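You operate a simulated robot arm through the tools that you are given. There is no shell and no other tool. Be economical: measure what you need, move in short steps, check, and stop when the job is done.

You run a simulated two-armed robot. Do the job below in one go: nothing can be reset, and whatever is moved stays where it is left.

JOB
On the top of the check bench, fold the white cloth in half, so that its two short edges meet.

It is judged by the outcome, as a careful person would: the job done as asked, and still so three seconds after it is handed in. It fails if anything else is knocked over, pushed out of place, dropped, spilled or broken. Flat cloth is picked up by pressing the open fingertips on it (5 to 10 N) and closing them slowly along it; thin cloth reads only 2 to 8 mm in the jaws.

ROBOT AND FRAMES
Two 7-joint arms with two-finger parallel grippers on one trunk, on a base that drives. Base frame: it is fixed to the floor where the robot stands at the start and does not move with it; the origin is under the middle of the robot, x ahead of it, y to its left, z up; the surface under the hand at the start is at about z = 0.88. Lengths are in m, angles in rad, forces in N, time in s.
The left shoulder is at the start at [0.07, 0.163, 1.12], the right one opposite. With the tool pointing down near the work surface each hand reaches from about 0.38 to 0.88 m from the robot's upright axis, wherever it stands, measured 20 degrees to its own side. Places, roughly: top of the check bench [0.7, -0.2, 0.9]. Payload 3.43 kg a hand.
The tool frame of a hand sits at the grasp point between the pads (the TCP): z along the fingers, y along the line on which they close. The tips reach 0.034 m beyond it. The gripper opens to 0.128 m. The fingers are 0.024 m wide and 0.012 m thick; the gripper's body (0.048 by 0.13 m) begins 0.096 m behind the TCP.
Orientation is told as [roll, pitch, yaw] about the base's x, y, z axes, in that order, counted from this pose: with the fingers straight down and closing along the base's y, the tool's x points along the base's -x, its y along +y and its z along -z.

CONTROLS
- The arms move only by the tool jog_arm. It takes "left_series", "right_series" or both (then of equal length, played together; a hand with none holds still); each is a list that holds one entry, the list of rows, each a list of 7 numbers: the opening, from 0 (shut) to 1 (fully open), then the shift along the tool's x, y, z in m, then the turn, a rotation vector about the tool's x, y, z in rad. In form: [[[gripper, x, y, z, ax, ay, az], ...]]. A call has 1 to 8 rows; each row is the pose to reach, as a shift and turn from the pose commanded when the call began, along the tool's axes at that moment. Each row takes 0.2 s and may step no farther than 0.05 m and 0.15 rad from the row before; otherwise, or with a gripper value out of range, the whole call is refused. A pose out of reach is approached as far as the arm can. The call stops where the force on the tool passes 40 N (or 10 N more than at its start, if that is more) or the arm is blocked; 0.2 s more then pass. Each finger travels about 0.153 m/s and halts on what it meets, pressing with about 37 N; the grip force reading is that of the motor and also rises with nothing between the fingers. The clock runs only during rows and for 0.2 s after the last one: add rows that repeat a pose to give the fingers time. It gives the time, the measured TCP pose, the force on the tool (base axes), the opening and the grip force at its end, in the units of the frame above (readings bear some noise), with the torque about the TCP (base axes, N m) and any sound that the robot's microphone picked up.
- Cameras (640 x 400 px; columns grow to the right, rows downward): "scene" is now at [0.1354, 0.0125, 1.34]; the picture's right is [0.16, -0.99, -0.00], its down [-0.64, -0.10, -0.76] and it looks along [0.75, 0.12, -0.65] (base axes); focal length 216 px, centre (320, 200). "left" rides on the left gripper at [0.076, 0.011, -0.16] in its tool frame; the picture's right is [-0.15, 0.99, 0.00], its down [-0.88, -0.13, -0.46] and it looks along [-0.45, -0.07, 0.89] (tool axes); focal length 234 px, centre (320, 200). "right" rides on the right gripper at [0.076, -0.011, -0.16] in its tool frame; the picture's right is [0.15, 0.99, 0.00], its down [-0.88, 0.13, -0.46] and it looks along [-0.45, 0.07, 0.89] (tool axes); focal length 234 px, centre (320, 200). There is no depth. A picture from a camera that has moved, and an enlarged one, comes with that camera's place and axes in the base frame and with its lens.
- snapshot(camera): a new picture of that camera. The clock stands still meanwhile.
- move_column(by): slides the trunk up (or, below 0, down) by that many m; the arms and the scene camera ride with it, the base frame stays. It gives what a move gives, with no picture.
- drive_base(legs): drives the robot by 1 to 6 legs, each [ahead, left, turn to the left] in m, m and rad, along the robot's own axes; the way and the turn of a leg run together, so that a leg with both is an arc; at most 1.5 m and 3.142 rad a leg. The arms and the cameras ride along, it lands a little off, and it stops where it bumps. It gives what a move gives.
- head_to(pan, tilt): turns the head with the scene camera to pan (to the left, within 1.501 rad either way) and tilt (down, from -0.506 to 1.204), counted from straight ahead of the robot. It gives what a move gives.
- close_up(camera, box): a new picture of the part [left, top, right, bottom] of that camera's present view, enlarged. The clock stands still meanwhile.
- finish_job(): hands the job in; it is judged then, once.

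Work in short steps. Places have to be worked out from the pictures, the camera data and where the tool is seen: move nearer, look again, correct. Check each grasp and each placing, and mend what went wrong. You have 120 turns and 88 pictures in all, those below and enlarged ones among them. Open the grippers and draw the arms clear of the work before you hand the job in, unless the task says otherwise; then end with one line.

The tools are called after ">>>" as name(argument=value, ...) on one line, values as JSON. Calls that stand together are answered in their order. jog_arm: Moves the arms, as the interface text tells. Its arguments: {"type":"object","properties":{"left_series":{"type":"array"},"right_series":{"type":"array"}},"required":[]} The other tools are called the same way: move_column (by) slides the trunk up or down; drive_base (legs) drives the base; head_to (pan, tilt) turns the head that bears the scene camera; snapshot (camera) takes a picture; close_up (camera, box) takes an enlarged picture of a part of a camera's view; finish_job () hands the job in.

At the start:

```text
clock: 0.0
left_position: [0.5138, 0.0904, 1.0276]
left_ee_rot: [0.0, 0.0, 0.003]
left_wrist_force: [0.2, 0.5, 0.0]
left_torque: [-0.02, 0.0, 0.0]
left_opening: 0.1279
left_finger_force: 0.0
right_position: [0.4945, -0.3422, 1.0351]
right_ee_rot: [0.001, 0.001, 0.001]
right_wrist_force: [1.0, 0.1, 0.5]
right_torque: [-0.01, -0.02, -0.02]
right_opening: 0.128
right_finger_force: 0.1
trunk travel left (down, up): [-0.6, 0.34]
robot x, y, heading: [-0.0012, 0.0032, 0.005]
head pan, tilt: [0.159, 0.709]
```

scene: 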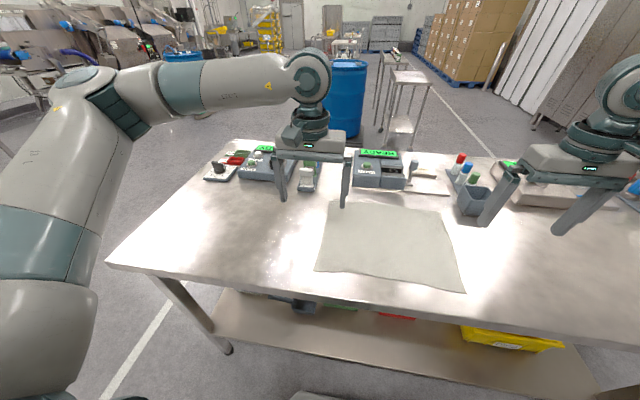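
right: 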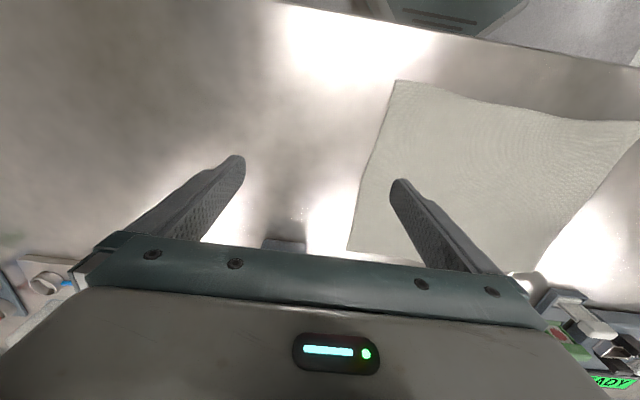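
left: 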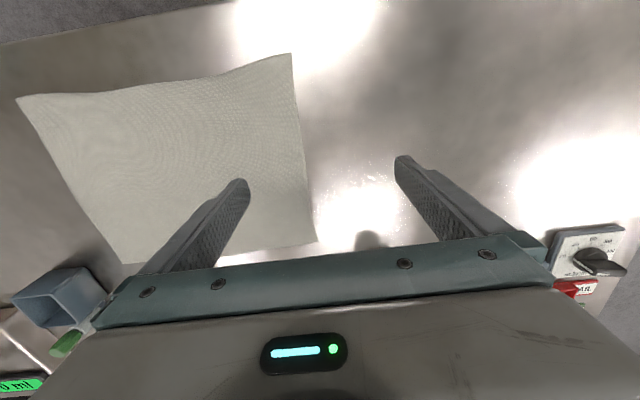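

The two in-hand views agree with the scene view on the cloth corners: near-left (0.407, 0.069), far-left (0.670, 0.061), near-right (0.403, -0.266) and far-right (0.667, -0.278). The short edges are therefore the left and right ones. I plan to take the left edge with the left hand at the far corner and the right hand at the near corner, so first I move both hands above those corners.

>>> jog_arm(left_series=[[[0.7, -0.02, -0.009, 0.0, 0, 0, 0], [0.39, -0.04, -0.018, 0.0, 0, 0, 0], [0.39, -0.06, -0.027, 0, 0, 0, 0], [0.39, -0.08, -0.036, 0, 0, 0, 0], [0.39, -0.1, -0.045, 0, 0, 0, 0], [0.39, -0.12, -0.054, 0, 0, 0, 0], [0.39, -0.136, -0.066, 0, 0, 0, 0], [0.39, -0.136, -0.068, 0, 0, 0, 0]]], right_series=[[[0.7, 0.0087, 0.0463, 0, 0, 0, 0], [0.39, 0.0174, 0.0926, 0, 0, 0, 0], [0.39, 0.0261, 0.1389, 0, 0, 0, 0], [0.39, 0.0348, 0.1852, 0, 0, 0, 0], [0.39, 0.0435, 0.2315, 0, 0, 0, 0], [0.39, 0.0522, 0.2778, 0, 0, 0, 0], [0.39, 0.0609, 0.3241, 0, 0, 0, 0], [0.39, 0.0695, 0.37, 0, 0, 0, 0]]])

```text
clock: 1.8
left_position: [0.649, 0.0251, 1.0279]
left_ee_rot: [-0.002, 0.0, 0.0]
left_wrist_force: [0.0, 0.6, -0.3]
left_torque: [-0.04, -0.04, -0.02]
left_opening: 0.0498
left_finger_force: 0.1
right_position: [0.4236, 0.0307, 1.0329]
right_ee_rot: [-0.001, 0.001, -0.002]
right_wrist_force: [0.3, 0.5, 0.2]
right_torque: [-0.03, -0.03, 0.0]
right_opening: 0.0502
right_finger_force: 0.0
trunk travel left (down, up): [-0.6, 0.34]
robot x, y, heading: [-0.0009, -0.0003, -0.007]
head pan, tilt: [0.159, 0.709]
```

Both hands reached their places above the corners with no contact. I lower them until the tips are about 1 cm above the cloth, then look.

>>> jog_arm(left_series=[[[0.39, 0, 0, 0.035, 0, 0, 0], [0.39, 0, 0, 0.07, 0, 0, 0], [0.39, 0, 0, 0.1, 0, 0, 0]]], right_series=[[[0.39, 0, 0, 0.035, 0, 0, 0], [0.39, 0, 0, 0.07, 0, 0, 0], [0.39, 0, 0, 0.105, 0, 0, 0]]])

>>> snapshot(camera="scene")

>>> snapshot(camera="left")

>>> snapshot(camera="right")

```text
clock: 2.6
left_position: [0.6501, 0.0223, 0.9254]
left_ee_rot: [0.002, -0.002, 0.001]
left_wrist_force: [0.4, -0.6, 0.0]
left_torque: [0.01, 0.05, -0.02]
left_opening: 0.05
left_finger_force: 0.2
right_position: [0.4266, 0.0269, 0.9281]
right_ee_rot: [0.001, 0.003, 0.0]
right_wrist_force: [0.9, 0.2, 0.3]
right_torque: [0.0, 0.03, 0.04]
right_opening: 0.0499
right_finger_force: 0.0
trunk travel left (down, up): [-0.6, 0.34]
robot x, y, heading: [0.0001, -0.0016, 0.002]
head pan, tilt: [0.159, 0.709]
```

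```text
84 pictures are left
camera scene: at [0.1366, 0.0125, 1.34], right [0.16, -0.99, 0.0], down [-0.64, -0.1, -0.76], along [0.75, 0.12, -0.65], focal length 216 px, centre (320, 200)
```

scene: 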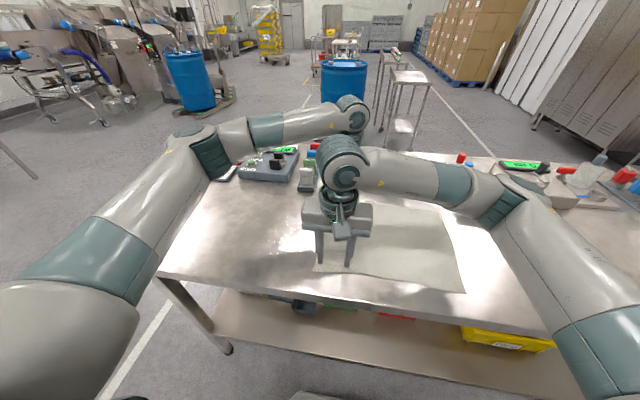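

```text
83 pictures are left
camera left: at [0.5759, 0.0342, 1.0861], right [0.15, 0.99, 0.0], down [0.88, -0.13, 0.46], along [0.45, -0.07, -0.89], focal length 234 px, centre (320, 200)
```

left: 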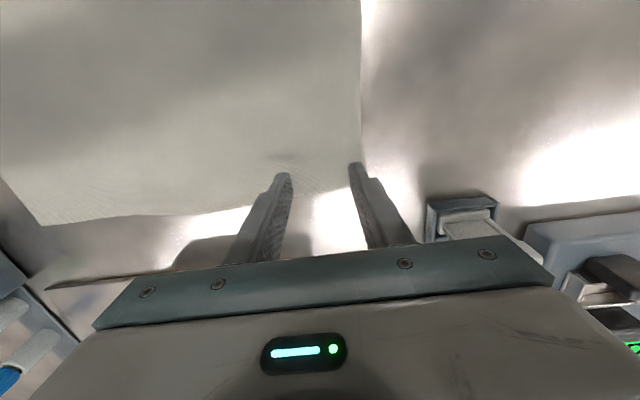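

```text
82 pictures are left
camera right: at [0.3515, 0.0164, 1.0872], right [-0.15, 0.99, 0.0], down [0.88, 0.13, 0.45], along [0.45, 0.07, -0.89], focal length 234 px, centre (320, 200)
```

right: 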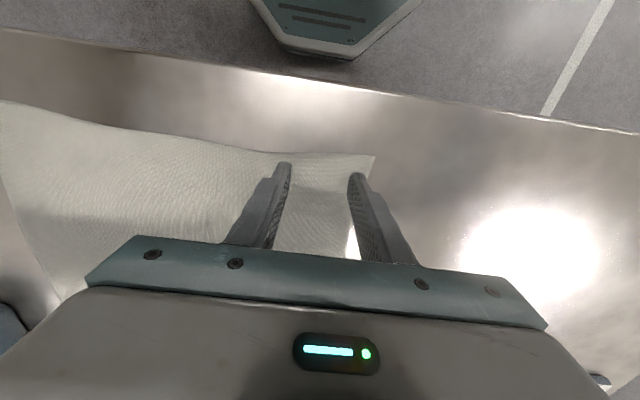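

The far edge is at x≈0.672 and the left edge at y≈0.063–0.073, so both pairs of open fingertips lie just inside the corners. I lower them gently to find contact.

>>> jog_arm(left_series=[[[0.39, 0, 0, 0.004, 0, 0, 0], [0.39, 0, 0, 0.008, 0, 0, 0], [0.39, 0, 0, 0.01, 0, 0, 0]]], right_series=[[[0.39, 0, 0, 0.004, 0, 0, 0], [0.39, 0, 0, 0.008, 0, 0, 0], [0.39, 0, 0, 0.012, 0, 0, 0]]])

```text
clock: 3.4
left_position: [0.6504, 0.0236, 0.9179]
left_ee_rot: [-0.001, 0.002, 0.001]
left_wrist_force: [-0.2, -0.2, -0.9]
left_torque: [0.03, 0.0, -0.01]
left_opening: 0.0498
left_finger_force: 0.1
right_position: [0.4249, 0.0274, 0.9163]
right_ee_rot: [0.002, 0.0, -0.001]
right_wrist_force: [-0.7, -0.6, -0.2]
right_torque: [0.0, 0.01, -0.03]
right_opening: 0.0496
right_finger_force: 0.1
trunk travel left (down, up): [-0.6, 0.34]
robot x, y, heading: [-0.0025, 0.0007, -0.002]
head pan, tilt: [0.159, 0.709]
```

There is no contact yet, so I go down in 1–2 mm steps.

>>> jog_arm(left_series=[[[0.39, 0, 0, 0.002, 0, 0, 0], [0.39, 0, 0, 0.003, 0, 0, 0], [0.39, 0, 0, 0.004, 0, 0, 0]]], right_series=[[[0.39, 0, 0, 0.002, 0, 0, 0], [0.39, 0, 0, 0.003, 0, 0, 0], [0.39, 0, 0, 0.004, 0, 0, 0]]])

```text
clock: 4.2
left_position: [0.6502, 0.022, 0.916]
left_ee_rot: [0.001, -0.004, 0.003]
left_wrist_force: [1.6, -0.5, 9.1]
left_torque: [0.1, -0.05, -0.03]
left_opening: 0.05
left_finger_force: 0.1
right_position: [0.426, 0.0278, 0.9146]
right_ee_rot: [-0.001, -0.003, 0.0]
right_wrist_force: [1.9, -1.1, 14.0]
right_torque: [-0.01, -0.1, -0.02]
right_opening: 0.0497
right_finger_force: 0.2
trunk travel left (down, up): [-0.6, 0.34]
robot x, y, heading: [-0.0044, -0.0042, -0.0]
head pan, tilt: [0.159, 0.709]
```

The left hand presses with 9 N and the right with 14 N. I ease the right up a little and close both slowly.

>>> jog_arm(left_series=[[[0.36, 0, 0, 0, 0, 0, 0], [0.31, 0, 0, 0, 0, 0, 0], [0.26, 0, 0, 0, 0, 0, 0], [0.21, 0, 0, 0, 0, 0, 0], [0.16, 0, 0, 0, 0, 0, 0], [0.11, 0, 0, 0, 0, 0, 0], [0.06, 0, 0, 0, 0, 0, 0], [0, 0, 0, 0, 0, 0, 0]]], right_series=[[[0.39, 0, 0, -0.0008, 0, 0, 0], [0.34, 0, 0, -0.0008, 0, 0, 0], [0.28, 0, 0, -0.0008, 0, 0, 0], [0.22, 0, 0, -0.0008, 0, 0, 0], [0.17, 0, 0, -0.0008, 0, 0, 0], [0.12, 0, 0, -0.0008, 0, 0, 0], [0.06, 0, 0, -0.0008, 0, 0, 0], [0, 0, 0, -0.0008, 0, 0, 0]]])

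>>> snapshot(camera="left")

>>> snapshot(camera="right")

```text
clock: 6.0
left_position: [0.6488, 0.0221, 0.9153]
left_ee_rot: [0.0, -0.001, -0.001]
left_wrist_force: [-4.0, 1.2, 18.5]
left_torque: [0.06, 0.08, -0.06]
left_opening: 0.0025
left_finger_force: 36.8
right_position: [0.4236, 0.0269, 0.9154]
right_ee_rot: [0.001, -0.002, 0.001]
right_wrist_force: [4.8, -2.6, 12.5]
right_torque: [-0.04, -0.14, 0.01]
right_opening: 0.0026
right_finger_force: 37.1
trunk travel left (down, up): [-0.6, 0.34]
robot x, y, heading: [-0.0031, -0.0015, -0.003]
head pan, tilt: [0.159, 0.709]
```

```text
81 pictures are left
camera left: at [0.5734, 0.0345, 1.0751], right [0.15, 0.99, 0.0], down [0.88, -0.13, 0.46], along [0.45, -0.07, -0.89], focal length 234 px, centre (320, 200)
```

left: 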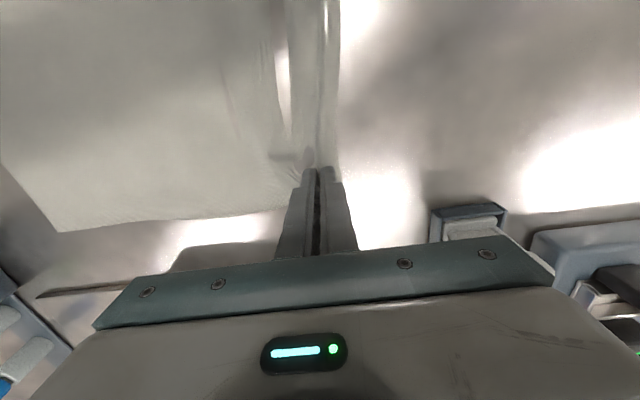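

```text
80 pictures are left
camera right: at [0.3474, 0.0165, 1.0746], right [-0.15, 0.99, 0.0], down [0.88, 0.13, 0.46], along [0.45, 0.07, -0.89], focal length 234 px, centre (320, 200)
```

right: 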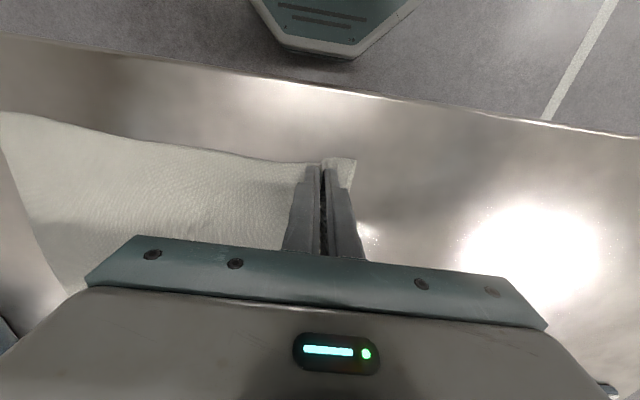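

Both grasps hold, but each made a deep ridge: about 5 cm of cloth went into the jaws and the far edge was pulled about 2.5 cm. A shallower pinch close to the edge will fold more truly. I reopen slowly while still pressing, which should push the cloth flat again, then lift and look.

>>> jog_arm(left_series=[[[0.08, 0, 0, 0, 0, 0, 0], [0.15, 0, 0, 0, 0, 0, 0], [0.22, 0, 0, 0, 0, 0, 0], [0.29, 0, 0, 0, 0, 0, 0], [0.36, 0, 0, 0, 0, 0, 0], [0.42, 0, 0, 0, 0, 0, 0], [0.42, 0, 0, -0.015, 0, 0, 0], [0.42, 0, 0, -0.05, 0, 0, 0]]], right_series=[[[0.08, 0, 0, 0, 0, 0, 0], [0.15, 0, 0, 0, 0, 0, 0], [0.22, 0, 0, 0, 0, 0, 0], [0.29, 0, 0, 0, 0, 0, 0], [0.36, 0, 0, 0, 0, 0, 0], [0.42, 0, 0, 0, 0, 0, 0], [0.42, 0, 0, -0.015, 0, 0, 0], [0.42, 0, 0, -0.05, 0, 0, 0]]])

>>> snapshot(camera="left")

>>> snapshot(camera="right")

```text
clock: 7.8
left_position: [0.6472, 0.0269, 0.9629]
left_ee_rot: [0.0, 0.001, 0.003]
left_wrist_force: [-0.3, 0.0, -0.6]
left_torque: [0.02, 0.0, 0.01]
left_opening: 0.0538
left_finger_force: 0.2
right_position: [0.424, 0.0276, 0.9636]
right_ee_rot: [-0.002, 0.001, 0.0]
right_wrist_force: [-0.8, -0.3, 0.1]
right_torque: [-0.02, 0.0, -0.03]
right_opening: 0.0538
right_finger_force: 0.0
trunk travel left (down, up): [-0.6, 0.34]
robot x, y, heading: [0.0039, 0.0023, 0.001]
head pan, tilt: [0.159, 0.709]
```

```text
79 pictures are left
camera left: at [0.5732, 0.0372, 1.1237], right [0.15, 0.99, 0.0], down [0.88, -0.13, 0.46], along [0.45, -0.07, -0.89], focal length 234 px, centre (320, 200)
```

left: 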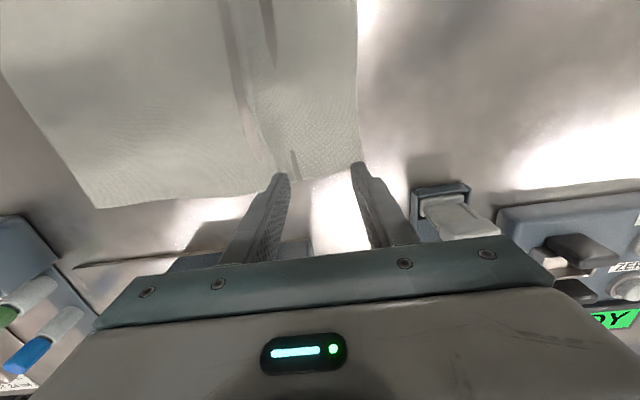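

```text
78 pictures are left
camera right: at [0.3479, 0.0164, 1.122], right [-0.15, 0.99, 0.0], down [0.88, 0.13, 0.46], along [0.45, 0.07, -0.89], focal length 234 px, centre (320, 200)
```

right: 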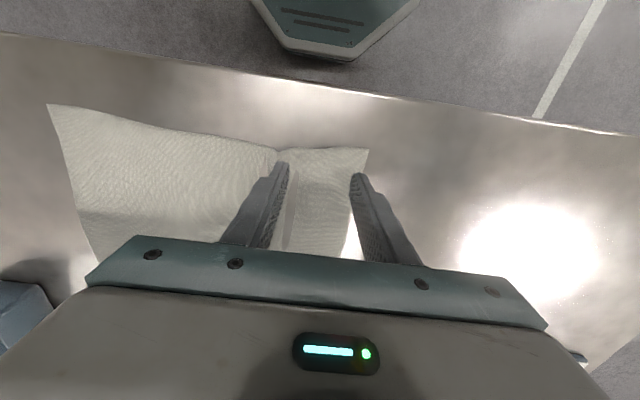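

The cloth spread back with only a faint ridge. The left edge is now at y≈0.068 (far) and 0.076 (near), and the right edge at about -0.245. I regrasp closer to the edge with only a 2.4 cm opening.

>>> jog_arm(left_series=[[[0.19, 0, 0.0255, 0, 0, 0, 0], [0.19, 0, 0.0255, 0.025, 0, 0, 0], [0.19, 0, 0.0255, 0.04, 0, 0, 0], [0.19, 0, 0.0255, 0.047, 0, 0, 0]]], right_series=[[[0.19, 0, 0.0295, 0, 0, 0, 0], [0.19, 0, 0.0295, 0.025, 0, 0, 0], [0.19, 0, 0.0295, 0.04, 0, 0, 0], [0.19, 0, 0.0295, 0.047, 0, 0, 0]]])

>>> snapshot(camera="left")

>>> snapshot(camera="right")

```text
clock: 8.8
left_position: [0.6514, 0.0509, 0.9191]
left_ee_rot: [0.0, 0.0, 0.001]
left_wrist_force: [0.3, 0.2, 0.1]
left_torque: [-0.01, 0.0, -0.03]
left_opening: 0.0239
left_finger_force: 0.1
right_position: [0.4262, 0.0572, 0.9173]
right_ee_rot: [0.0, 0.001, 0.001]
right_wrist_force: [0.0, 0.1, -0.2]
right_torque: [-0.01, 0.04, 0.01]
right_opening: 0.024
right_finger_force: 0.0
trunk travel left (down, up): [-0.6, 0.34]
robot x, y, heading: [0.0001, 0.0005, -0.001]
head pan, tilt: [0.159, 0.709]
```

```text
77 pictures are left
camera left: at [0.5763, 0.0626, 1.0788], right [0.15, 0.99, 0.0], down [0.88, -0.13, 0.46], along [0.45, -0.07, -0.89], focal length 234 px, centre (320, 200)
```

left: 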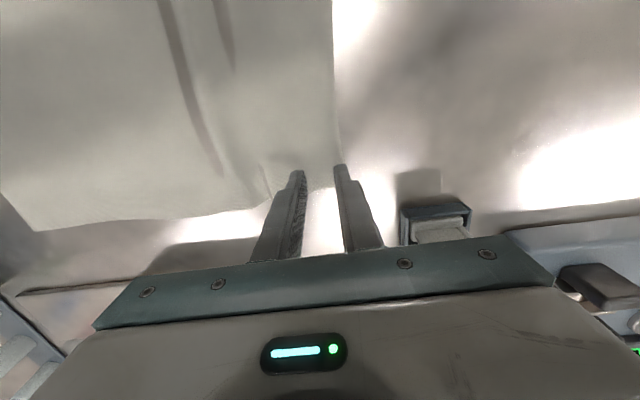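

```text
76 pictures are left
camera right: at [0.3501, 0.047, 1.0765], right [-0.15, 0.99, 0.0], down [0.88, 0.13, 0.46], along [0.45, 0.07, -0.89], focal length 234 px, centre (320, 200)
```

right: 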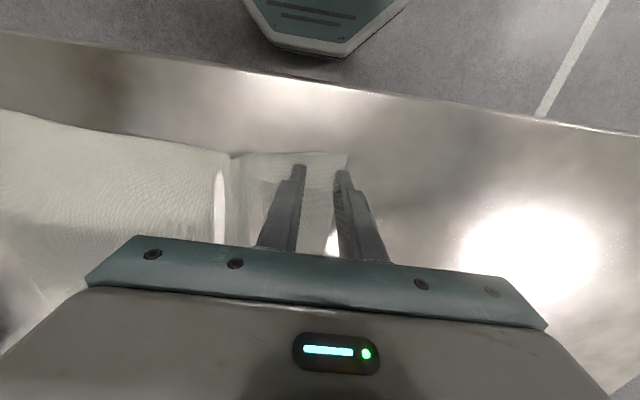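

The fingers straddle a strip just inside the edge. I press down and then close slowly.

>>> jog_arm(left_series=[[[0.19, 0, 0, 0.0015, 0, 0, 0], [0.19, 0, 0, 0.003, 0, 0, 0], [0.19, 0, 0, 0.003, 0, 0, 0]]], right_series=[[[0.19, 0, 0, 0.0015, 0, 0, 0], [0.19, 0, 0, 0.0025, 0, 0, 0], [0.19, 0, 0, 0.0025, 0, 0, 0]]])

```text
clock: 9.6
left_position: [0.6514, 0.0495, 0.9163]
left_ee_rot: [-0.001, 0.001, 0.001]
left_wrist_force: [0.5, -0.1, 0.7]
left_torque: [-0.01, -0.01, 0.02]
left_opening: 0.0244
left_finger_force: 0.1
right_position: [0.4254, 0.0579, 0.9158]
right_ee_rot: [0.001, 0.001, 0.001]
right_wrist_force: [1.2, 0.2, 7.5]
right_torque: [-0.01, -0.03, 0.01]
right_opening: 0.0244
right_finger_force: 0.0
trunk travel left (down, up): [-0.6, 0.34]
robot x, y, heading: [0.0013, 0.001, 0.002]
head pan, tilt: [0.159, 0.709]
```

The right hand presses with 7.5 N and the left barely touches. I lower the left about 1 mm more, then close both slowly.

>>> jog_arm(left_series=[[[0.19, 0, 0, 0.001, 0, 0, 0], [0.19, 0, 0, 0.0013, 0, 0, 0], [0.15, 0, 0, 0.0013, 0, 0, 0], [0.11, 0, 0, 0.0013, 0, 0, 0], [0.075, 0, 0, 0.0013, 0, 0, 0], [0.04, 0, 0, 0.0013, 0, 0, 0], [0, 0, 0, 0.0013, 0, 0, 0], [0, 0, 0, 0.0013, 0, 0, 0]]], right_series=[[[0.19, 0, 0, 0, 0, 0, 0], [0.19, 0, 0, 0, 0, 0, 0], [0.15, 0, 0, 0, 0, 0, 0], [0.11, 0, 0, 0, 0, 0, 0], [0.075, 0, 0, 0, 0, 0, 0], [0.04, 0, 0, 0, 0, 0, 0], [0, 0, 0, 0, 0, 0, 0], [0, 0, 0, 0, 0, 0, 0]]])

>>> snapshot(camera="left")

>>> snapshot(camera="right")

```text
clock: 11.4
left_position: [0.6489, 0.0487, 0.9159]
left_ee_rot: [0.001, -0.003, 0.001]
left_wrist_force: [1.9, 0.4, 21.4]
left_torque: [0.02, -0.02, 0.01]
left_opening: 0.0
left_finger_force: 33.2
right_position: [0.4231, 0.0573, 0.9154]
right_ee_rot: [0.002, -0.002, 0.0]
right_wrist_force: [0.4, 0.6, 1.8]
right_torque: [-0.02, -0.01, 0.0]
right_opening: 0.0002
right_finger_force: 32.8
trunk travel left (down, up): [-0.6, 0.34]
robot x, y, heading: [0.0, -0.0004, -0.001]
head pan, tilt: [0.159, 0.709]
```

```text
75 pictures are left
camera left: at [0.5737, 0.0612, 1.075], right [0.15, 0.99, 0.0], down [0.88, -0.13, 0.46], along [0.45, -0.07, -0.89], focal length 234 px, centre (320, 200)
```

left: 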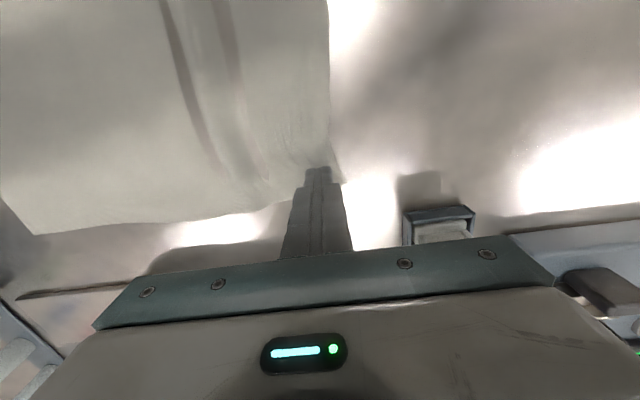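

```text
74 pictures are left
camera right: at [0.3479, 0.0469, 1.0751], right [-0.15, 0.99, 0.0], down [0.88, 0.13, 0.46], along [0.45, 0.07, -0.89], focal length 234 px, centre (320, 200)
```

right: 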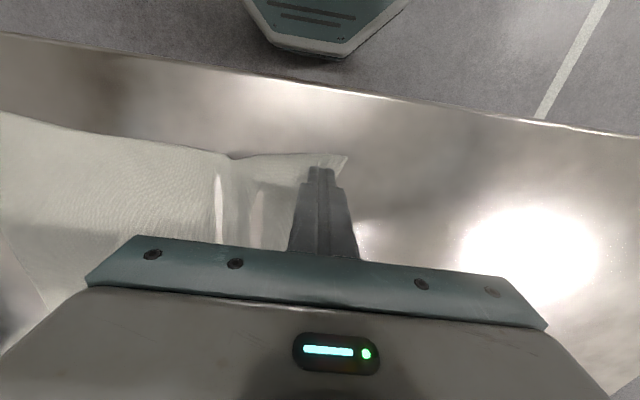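

Both jaws shut on nothing, so the cloth slipped out. I try again 1 cm further in with a 3.5 cm opening and more pressure.

>>> jog_arm(left_series=[[[0, 0, 0, -0.012, 0, 0, 0], [0.27, 0, -0.011, -0.012, 0, 0, 0], [0.27, 0, -0.011, -0.012, 0, 0, 0], [0.27, 0, -0.011, -0.003, 0, 0, 0], [0.27, 0, -0.011, -0.0005, 0, 0, 0], [0.27, 0, -0.011, -0.0005, 0, 0, 0]]], right_series=[[[0, 0, 0, -0.012, 0, 0, 0], [0.27, 0, -0.011, -0.012, 0, 0, 0], [0.27, 0, -0.011, -0.012, 0, 0, 0], [0.27, 0, -0.011, -0.003, 0, 0, 0], [0.27, 0, -0.011, 0.0005, 0, 0, 0], [0.27, 0, -0.011, 0.0005, 0, 0, 0]]])

```text
clock: 12.8
left_position: [0.649, 0.0383, 0.9157]
left_ee_rot: [0.001, -0.001, 0.001]
left_wrist_force: [0.7, -0.2, 7.9]
left_torque: [0.05, -0.03, -0.01]
left_opening: 0.0344
left_finger_force: 0.0
right_position: [0.4264, 0.0457, 0.9145]
right_ee_rot: [0.001, 0.0, 0.0]
right_wrist_force: [1.0, 0.4, 4.8]
right_torque: [0.02, -0.05, 0.0]
right_opening: 0.0347
right_finger_force: 0.1
trunk travel left (down, up): [-0.6, 0.34]
robot x, y, heading: [-0.0018, 0.0004, 0.001]
head pan, tilt: [0.159, 0.709]
```

The left presses with 7.9 N and the right with 4.8 N. I add about 0.6 mm on the right and close slowly.

>>> jog_arm(left_series=[[[0.27, 0, 0, 0, 0, 0, 0], [0.23, 0, 0, 0, 0, 0, 0], [0.19, 0, 0, 0, 0, 0, 0], [0.15, 0, 0, 0, 0, 0, 0], [0.11, 0, 0, 0, 0, 0, 0], [0.07, 0, 0, 0, 0, 0, 0], [0.03, 0, 0, 0, 0, 0, 0], [0, 0, 0, 0, 0, 0, 0]]], right_series=[[[0.27, 0, 0, 0.0006, 0, 0, 0], [0.23, 0, 0, 0.0006, 0, 0, 0], [0.19, 0, 0, 0.0006, 0, 0, 0], [0.15, 0, 0, 0.0006, 0, 0, 0], [0.11, 0, 0, 0.0006, 0, 0, 0], [0.07, 0, 0, 0.0006, 0, 0, 0], [0.03, 0, 0, 0.0006, 0, 0, 0], [0, 0, 0, 0.0006, 0, 0, 0]]])

>>> snapshot(camera="left")

>>> snapshot(camera="right")

```text
clock: 14.6
left_position: [0.6479, 0.038, 0.9146]
left_ee_rot: [0.001, -0.002, 0.004]
left_wrist_force: [-0.1, -0.4, 10.5]
left_torque: [0.02, -0.03, -0.02]
left_opening: 0.0016
left_finger_force: 36.9
right_position: [0.4249, 0.0468, 0.9169]
right_ee_rot: [0.0, -0.003, 0.001]
right_wrist_force: [1.0, 1.1, 11.6]
right_torque: [0.03, -0.05, 0.01]
right_opening: 0.0024
right_finger_force: 37.2
trunk travel left (down, up): [-0.6, 0.34]
robot x, y, heading: [-0.0004, 0.0021, -0.001]
head pan, tilt: [0.159, 0.709]
```

```text
73 pictures are left
camera left: at [0.573, 0.0505, 1.0752], right [0.15, 0.99, 0.0], down [0.88, -0.13, 0.46], along [0.45, -0.07, -0.89], focal length 234 px, centre (320, 200)
```

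left: 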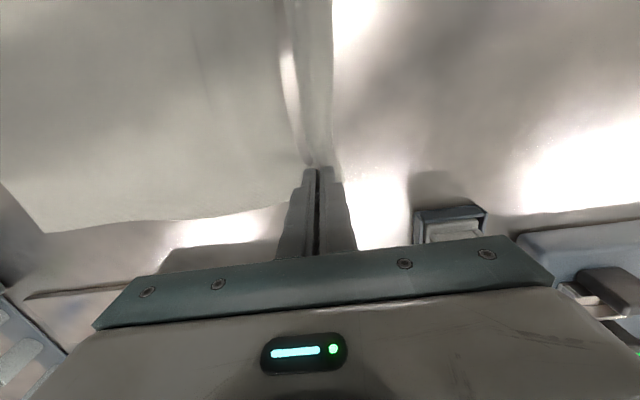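

```text
72 pictures are left
camera right: at [0.3485, 0.0353, 1.0748], right [-0.15, 0.99, 0.0], down [0.88, 0.13, 0.46], along [0.45, 0.07, -0.89], focal length 234 px, centre (320, 200)
```

right: 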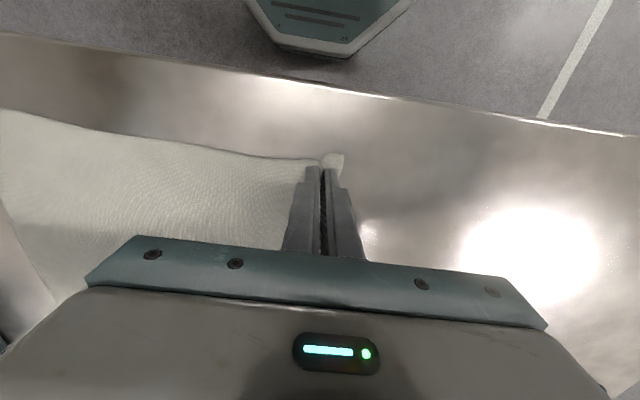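

Both jaws now hold cloth (about 2 mm) close to the edge with only a small flap. I lift 6 cm straight up and slightly inward, and check the hold.

>>> jog_arm(left_series=[[[0, 0, 0, -0.015, 0, 0, 0], [0, 0, 0, -0.03, 0, 0, 0], [0, 0, -0.005, -0.045, 0, 0, 0], [0, 0, -0.01, -0.06, 0, 0, 0]]], right_series=[[[0, 0, 0, -0.015, 0, 0, 0], [0, 0, 0, -0.03, 0, 0, 0], [0, 0, -0.005, -0.045, 0, 0, 0], [0, 0, -0.01, -0.06, 0, 0, 0]]])

>>> snapshot(camera="scene")

>>> snapshot(camera="left")

>>> snapshot(camera="right")

```text
clock: 15.6
left_position: [0.6496, 0.0283, 0.9747]
left_ee_rot: [0.0, 0.001, 0.002]
left_wrist_force: [-0.2, -0.2, -0.2]
left_torque: [0.05, -0.03, 0.01]
left_opening: 0.0015
left_finger_force: 36.6
right_position: [0.4248, 0.037, 0.9753]
right_ee_rot: [0.001, -0.001, 0.0]
right_wrist_force: [0.0, -0.1, -0.2]
right_torque: [0.01, -0.04, 0.02]
right_opening: 0.0025
right_finger_force: 37.5
trunk travel left (down, up): [-0.6, 0.34]
robot x, y, heading: [-0.002, 0.0021, 0.003]
head pan, tilt: [0.159, 0.709]
```

```text
71 pictures are left
camera scene: at [0.1346, 0.0122, 1.34], right [0.16, -0.99, 0.0], down [-0.64, -0.1, -0.76], along [0.75, 0.12, -0.65], focal length 216 px, centre (320, 200)
```

scene: 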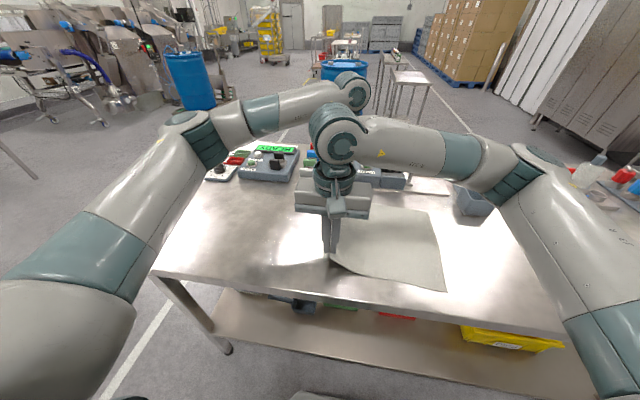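

```text
70 pictures are left
camera left: at [0.5743, 0.0391, 1.1347], right [0.15, 0.99, 0.0], down [0.88, -0.13, 0.46], along [0.45, -0.07, -0.89], focal length 234 px, centre (320, 200)
```

left: 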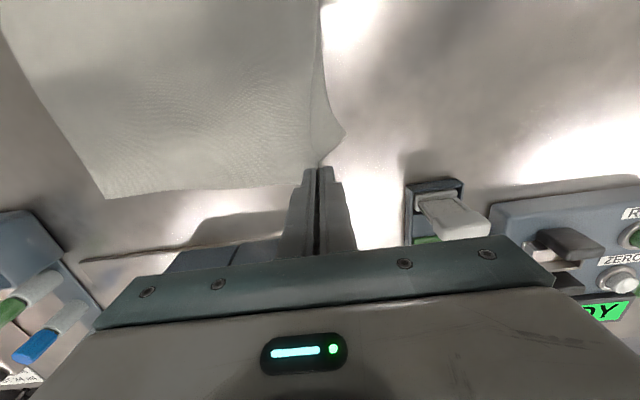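

```text
69 pictures are left
camera right: at [0.3494, 0.0256, 1.134], right [-0.15, 0.99, 0.0], down [0.88, 0.13, 0.46], along [0.45, 0.07, -0.89], focal length 234 px, centre (320, 200)
```

right: 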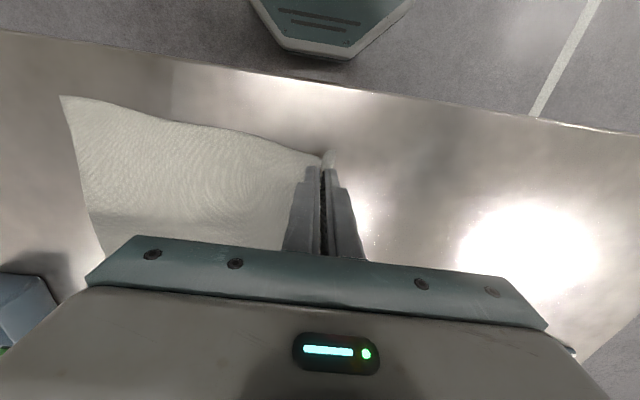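

Both hands hold and the short edge is lifted. The right edge now lies at y≈-0.24 (far) and -0.227 (near), so the crease should fall near y≈-0.065. I carry the edge over in an arc, rolling the hands so the cloth edge swings to the right, and stop above the landing place.

>>> jog_arm(left_series=[[[0, 0, -0.0345, -0.0287, -0.133, 0, 0], [0, 0, -0.069, -0.0378, -0.267, 0, 0], [0, 0, -0.108, -0.0363, -0.4, 0, 0], [0, 0, -0.147, -0.024, -0.533, 0, 0], [0, 0, -0.186, -0.007, -0.667, 0, 0], [0, 0, -0.219, 0.012, -0.8, 0, 0]]], right_series=[[[0, 0, -0.0345, -0.0287, -0.133, 0, 0], [0, 0, -0.069, -0.0378, -0.267, 0, 0], [0, 0, -0.108, -0.0363, -0.4, 0, 0], [0, 0, -0.147, -0.024, -0.533, 0, 0], [0, 0, -0.186, -0.007, -0.667, 0, 0], [0, 0, -0.219, 0.012, -0.8, 0, 0]]])

>>> snapshot(camera="scene")

>>> snapshot(camera="left")

>>> snapshot(camera="right")

```text
clock: 17.0
left_position: [0.602, -0.087, 0.9633]
left_ee_rot: [0.77, -0.004, -0.003]
left_wrist_force: [-0.1, -0.3, 0.2]
left_torque: [-0.02, 0.0, 0.01]
left_opening: 0.0017
left_finger_force: 36.4
left hand out of reach, approached as far as the arm can: row 4, 5, 6
right_position: [0.4226, -0.1839, 0.9621]
right_ee_rot: [0.804, -0.001, -0.001]
right_wrist_force: [-1.1, -0.4, 0.3]
right_torque: [-0.01, 0.0, -0.02]
right_opening: 0.0024
right_finger_force: 36.9
trunk travel left (down, up): [-0.6, 0.34]
robot x, y, heading: [-0.0035, 0.0001, -0.002]
head pan, tilt: [0.159, 0.709]
```

```text
68 pictures are left
camera scene: at [0.1341, 0.0095, 1.3403], right [0.16, -0.99, 0.0], down [-0.64, -0.1, -0.76], along [0.75, 0.12, -0.65], focal length 216 px, centre (320, 200)
```

scene: 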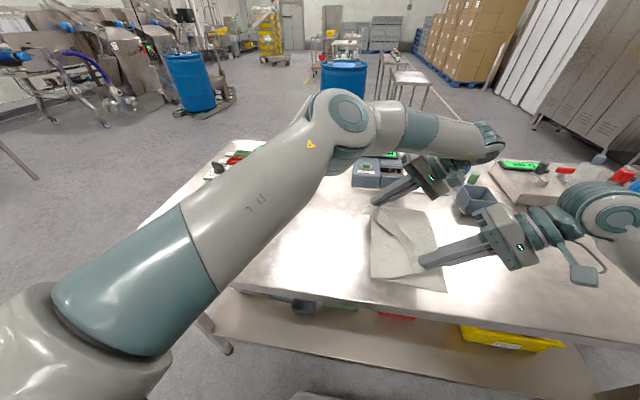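

```text
67 pictures are left
camera left: at [0.5269, -0.1887, 1.085], right [0.15, 0.71, 0.69], down [0.88, -0.41, 0.24], along [0.45, 0.57, -0.68], focal length 234 px, centre (320, 200)
```

left: 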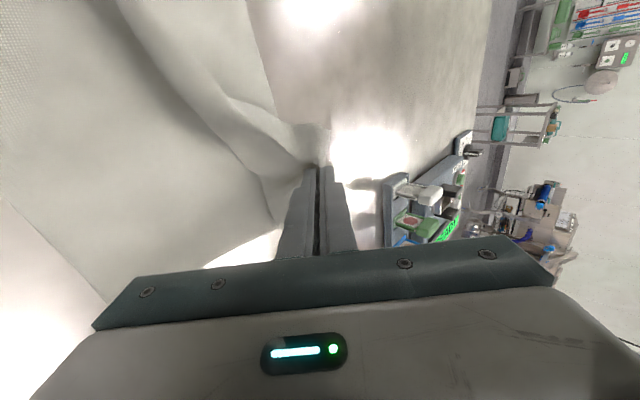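

```text
66 pictures are left
camera right: at [0.347, -0.3063, 1.0639], right [-0.15, 0.69, 0.71], down [0.88, -0.24, 0.41], along [0.45, 0.69, -0.57], focal length 234 px, centre (320, 200)
```

right: 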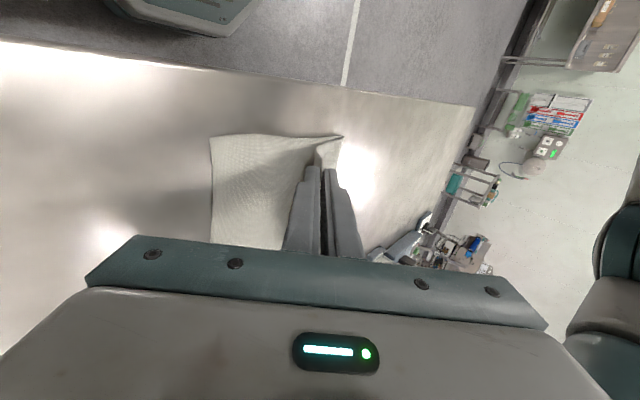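

The right hand arrived, but the rolled left hand ran out of reach at y≈-0.087. I bring the right hand back level with it, then slide the base 0.10 m to the right to carry both together.

>>> jog_arm(right_series=[[[0, 0, 0.0256, 0.0216, 0, 0, 0], [0, 0, 0.0513, 0.0431, 0, 0, 0], [0, 0, 0.0769, 0.0647, 0, 0, 0]]])

>>> drive_base(legs=[[0.0, -0.1, 0.0]])

>>> snapshot(camera="scene")

```text
clock: 17.8
left_position: [0.5845, -0.0902, 0.9743]
left_ee_rot: [0.765, -0.018, -0.014]
left_wrist_force: [0.4, -0.3, -0.2]
left_torque: [-0.04, 0.0, -0.01]
left_opening: 0.0017
left_finger_force: 36.4
right_position: [0.4082, -0.0934, 0.9797]
right_ee_rot: [0.786, -0.016, -0.027]
right_wrist_force: [1.4, 0.0, -0.4]
right_torque: [-0.03, 0.0, 0.02]
right_opening: 0.0023
right_finger_force: 36.8
trunk travel left (down, up): [-0.6, 0.34]
robot x, y, heading: [-0.0048, -0.0025, -0.011]
head pan, tilt: [0.159, 0.709]
```

```text
clock: 18.6
left_position: [0.5893, -0.0956, 0.9675]
left_ee_rot: [0.754, -0.011, -0.019]
left_wrist_force: [-0.3, -0.6, -0.3]
left_torque: [-0.01, 0.06, 0.04]
left_opening: 0.0016
left_finger_force: 36.3
right_position: [0.4128, -0.0979, 0.9754]
right_ee_rot: [0.776, -0.007, -0.037]
right_wrist_force: [0.1, 0.2, -0.6]
right_torque: [-0.03, 0.01, 0.02]
right_opening: 0.0024
right_finger_force: 36.6
trunk travel left (down, up): [-0.6, 0.34]
robot x, y, heading: [-0.0035, -0.0095, -0.02]
head pan, tilt: [0.159, 0.709]
stopped in leg 1: the robot was blocked; the commanded pose is now the measured one
```

```text
65 pictures are left
camera scene: at [0.1195, 0.0143, 1.3407], right [0.14, -0.99, 0.01], down [-0.64, -0.1, -0.76], along [0.76, 0.1, -0.65], focal length 216 px, centre (320, 200)
```

scene: 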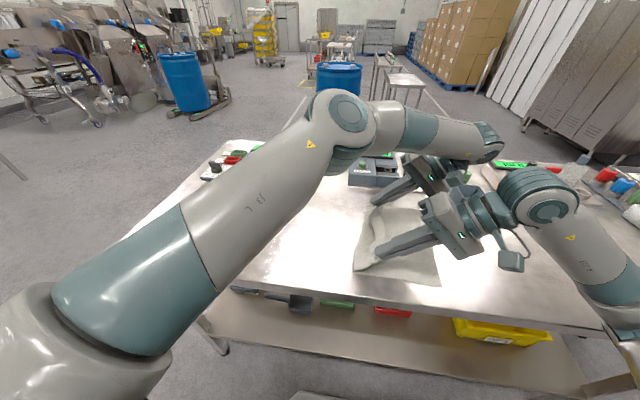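

The base was blocked and the robot seems to have shifted slightly, so something is touching. I look closely before moving again.

>>> close_up(camera="scene", box=[330, 80, 590, 300])

>>> snapshot(camera="left")

>>> snapshot(camera="right")

```text
1.82 times, centred on (460, 190) of scene
camera zoom: at [0.1195, 0.0143, 1.3407], right [0.14, -0.99, 0.01], down [-0.64, -0.1, -0.76], along [0.76, 0.1, -0.65], focal length 393 px, centre (66, 218)
```

zoom: 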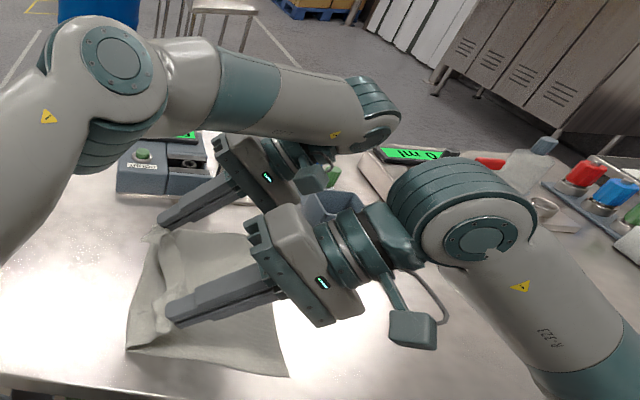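

```text
63 pictures are left
camera left: at [0.5113, -0.194, 1.0913], right [0.15, 0.72, 0.68], down [0.87, -0.42, 0.25], along [0.47, 0.55, -0.69], focal length 234 px, centre (320, 200)
```

left: 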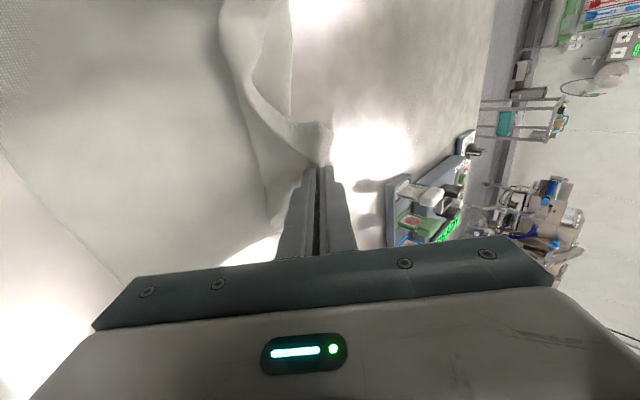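

```text
62 pictures are left
camera right: at [0.3313, -0.2143, 1.0797], right [-0.13, 0.71, 0.69], down [0.87, -0.26, 0.42], along [0.48, 0.65, -0.58], focal length 234 px, centre (320, 200)
```

right: 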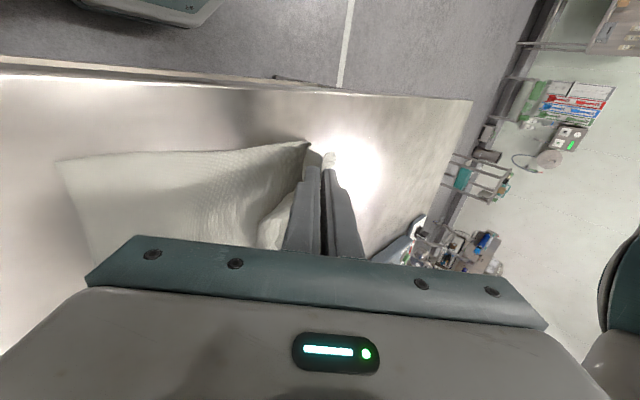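

The two wrists are most likely touching, since they are close together when both hands are rolled. I back the right hand off to the right, then bring the left upright and back out to x≈0.645.

>>> jog_arm(left_series=[[[0, 0, 0, 0, 0, 0, 0], [0, 0, 0, 0, 0, 0, 0], [0, -0.01, 0.003, -0.003, 0.14, 0, 0], [0, -0.02, 0.006, -0.006, 0.28, 0, 0], [0, -0.03, 0.009, -0.009, 0.42, 0, 0], [0, -0.04, 0.012, -0.012, 0.56, 0, 0], [0, -0.05, 0.014, -0.015, 0.7, 0, 0], [0, -0.055, 0.014, -0.015, 0.75, 0, 0]]], right_series=[[[0, 0, -0.018, -0.0175, 0, 0, 0], [0, 0, -0.0357, -0.035, 0, 0, 0], [0, 0, -0.0357, -0.035, 0, 0, 0], [0, 0, -0.0357, -0.035, 0, 0, 0], [0, 0, -0.0357, -0.035, 0, 0, 0], [0, 0, -0.0357, -0.035, 0, 0, 0], [0, 0, -0.0357, -0.035, 0, 0, 0], [0, 0, -0.0357, -0.035, 0, 0, 0]]])

>>> snapshot(camera="scene")

```text
clock: 20.4
left_position: [0.651, -0.1042, 0.9836]
left_ee_rot: [0.014, -0.002, -0.016]
left_wrist_force: [-5.7, -1.0, 0.3]
left_torque: [0.01, 0.13, -0.03]
left_opening: 0.0016
left_finger_force: 35.9
right_position: [0.4191, -0.1537, 0.97]
right_ee_rot: [0.791, 0.001, -0.029]
right_wrist_force: [5.8, 0.5, 0.0]
right_torque: [-0.02, -0.13, -0.1]
right_opening: 0.0024
right_finger_force: 36.7
trunk travel left (down, up): [-0.6, 0.34]
robot x, y, heading: [-0.0027, -0.0088, -0.011]
head pan, tilt: [0.159, 0.709]
```

```text
61 pictures are left
camera scene: at [0.1323, 0.0008, 1.34], right [0.14, -0.99, 0.0], down [-0.64, -0.09, -0.76], along [0.75, 0.11, -0.65], focal length 216 px, centre (320, 200)
```

scene: 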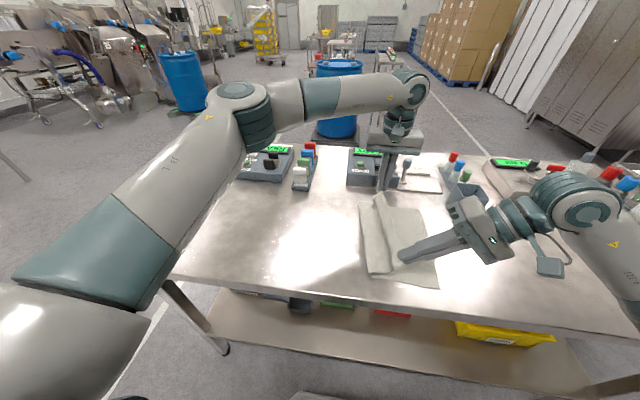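

The contact is cleared, and nothing else appears to have moved. The cloth is folded halfway, with the bottom layer in place: right edge near y≈-0.222, crease ≈-0.07. I bring both tips over the landing line and lower them to about 2 cm above the cloth.

>>> jog_arm(left_series=[[[0, 0.005, -0.043, 0, 0, 0, 0], [0, 0.008, -0.086, 0, 0, 0, 0], [0, 0.008, -0.086, 0.025, 0, 0, 0], [0, 0.008, -0.086, 0.05, 0, 0, 0]]], right_series=[[[0, 0, -0.0176, -0.0177, 0, 0, 0], [0, 0, -0.0352, -0.0355, 0, 0, 0], [0, 0, -0.0515, -0.0193, 0, 0, 0], [0, 0, -0.0679, -0.0031, 0, 0, 0]]])

>>> snapshot(camera="scene")

>>> snapshot(camera="left")

>>> snapshot(camera="right")

```text
clock: 21.4
left_position: [0.6435, -0.1914, 0.9303]
left_ee_rot: [0.017, -0.002, -0.016]
left_wrist_force: [-0.4, -0.1, 1.1]
left_torque: [0.05, 0.0, 0.03]
left_opening: 0.0016
left_finger_force: 36.2
right_position: [0.4201, -0.204, 0.9218]
right_ee_rot: [0.79, 0.002, -0.031]
right_wrist_force: [0.0, -0.2, -0.4]
right_torque: [0.0, 0.04, 0.01]
right_opening: 0.0025
right_finger_force: 37.4
trunk travel left (down, up): [-0.6, 0.34]
robot x, y, heading: [-0.0031, -0.0035, -0.017]
head pan, tilt: [0.159, 0.709]
```

```text
60 pictures are left
camera scene: at [0.1322, -0.0005, 1.3401], right [0.14, -0.99, 0.0], down [-0.64, -0.09, -0.76], along [0.75, 0.11, -0.65], focal length 216 px, centre (320, 200)
```

scene: 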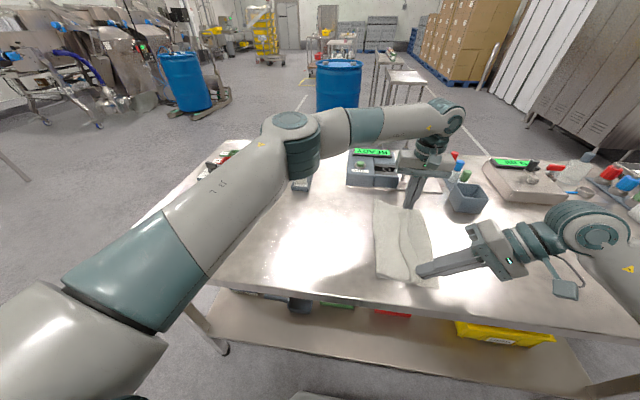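

```text
59 pictures are left
camera left: at [0.568, -0.1804, 1.09], right [0.16, 0.99, 0.02], down [0.88, -0.15, 0.46], along [0.45, -0.06, -0.89], focal length 234 px, centre (320, 200)
```

left: 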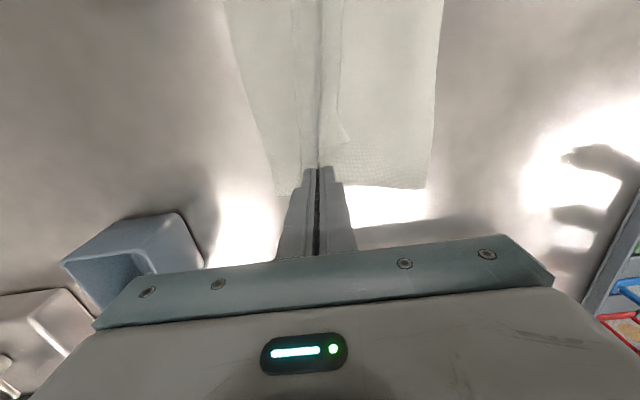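

```text
58 pictures are left
camera right: at [0.341, -0.3233, 1.0257], right [-0.12, 0.7, 0.7], down [0.87, -0.26, 0.41], along [0.47, 0.67, -0.58], focal length 234 px, centre (320, 200)
```

right: 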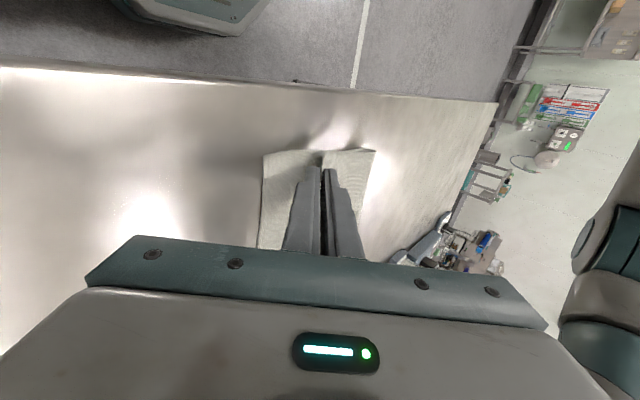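

The cloth is over, and the flap lies on top pointing back, as a small hem. I lower the left about 1 cm, open both just enough, and draw the hands out: left straight up, right out along its fingers.

>>> jog_arm(left_series=[[[0, 0, 0, 0.01, 0, 0, 0], [0.08, 0, 0, 0.01, 0, 0, 0], [0.16, 0, 0, 0.01, 0, 0, 0], [0.2, 0, 0, 0.0, 0, 0, 0], [0.2, 0, 0, -0.04, 0, 0, 0], [0.2, 0, 0, -0.08, 0, 0, 0]]], right_series=[[[0, 0, 0, 0, 0, 0, 0], [0.08, 0, 0, 0, 0, 0, 0], [0.16, 0, 0, -0.003, 0, 0, 0], [0.2, 0, 0, -0.03, 0, 0, 0], [0.2, 0, 0, -0.07, 0, 0, 0], [0.2, 0, 0, -0.1, 0, 0, 0]]])

>>> snapshot(camera="left")

>>> snapshot(camera="right")

>>> close_up(camera="scene", box=[330, 150, 530, 310])

```text
clock: 22.8
left_position: [0.6417, -0.1907, 1.0112]
left_ee_rot: [0.015, -0.004, -0.014]
left_wrist_force: [0.7, -0.5, -0.4]
left_torque: [-0.03, -0.01, -0.01]
left_opening: 0.0256
left_finger_force: 0.1
right_position: [0.4178, -0.2732, 0.9922]
right_ee_rot: [0.79, 0.003, -0.03]
right_wrist_force: [0.4, 0.3, 0.9]
right_torque: [-0.01, 0.0, -0.01]
right_opening: 0.0257
right_finger_force: 0.1
trunk travel left (down, up): [-0.6, 0.34]
robot x, y, heading: [-0.0031, -0.0106, -0.017]
head pan, tilt: [0.159, 0.709]
```

```text
57 pictures are left
camera left: at [0.5674, -0.1801, 1.1704], right [0.16, 0.99, 0.02], down [0.88, -0.15, 0.46], along [0.45, -0.06, -0.89], focal length 234 px, centre (320, 200)
```

left: 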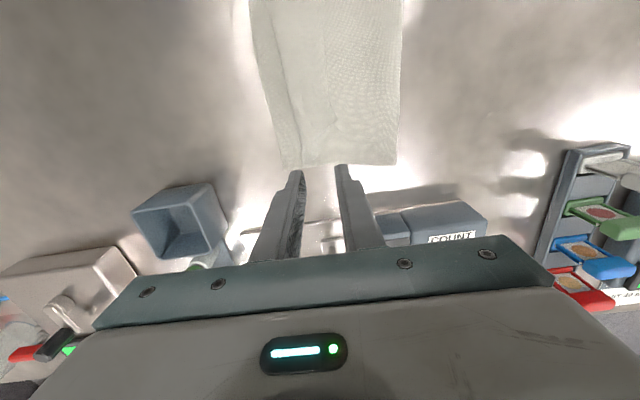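

```text
56 pictures are left
camera right: at [0.3391, -0.3931, 1.0969], right [-0.12, 0.7, 0.7], down [0.87, -0.26, 0.41], along [0.47, 0.67, -0.58], focal length 234 px, centre (320, 200)
```

right: 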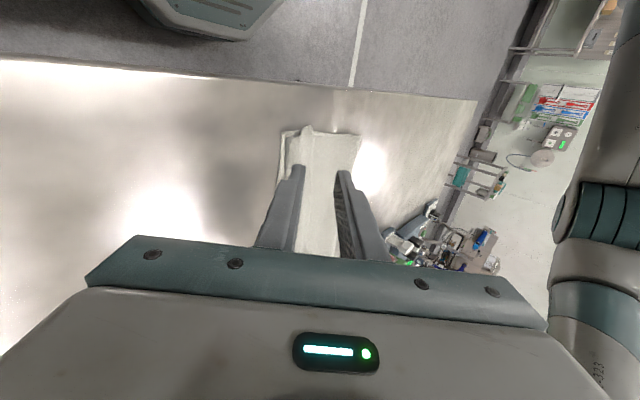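

```text
2.50 times, centred on (430, 230) of scene
camera zoom: at [0.1314, 0.0005, 1.34], right [0.14, -0.99, 0.0], down [-0.64, -0.09, -0.76], along [0.75, 0.11, -0.65], focal length 541 px, centre (45, 125)
```

zoom: 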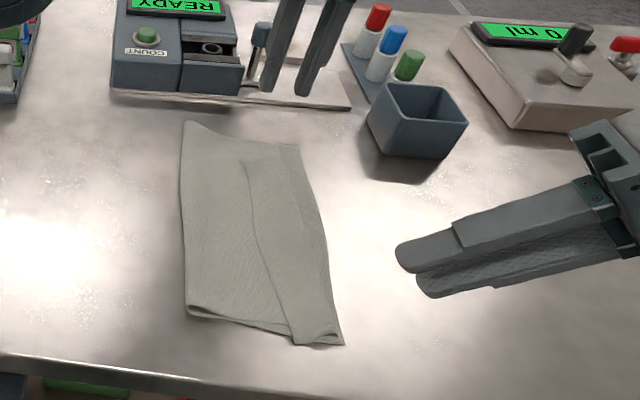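

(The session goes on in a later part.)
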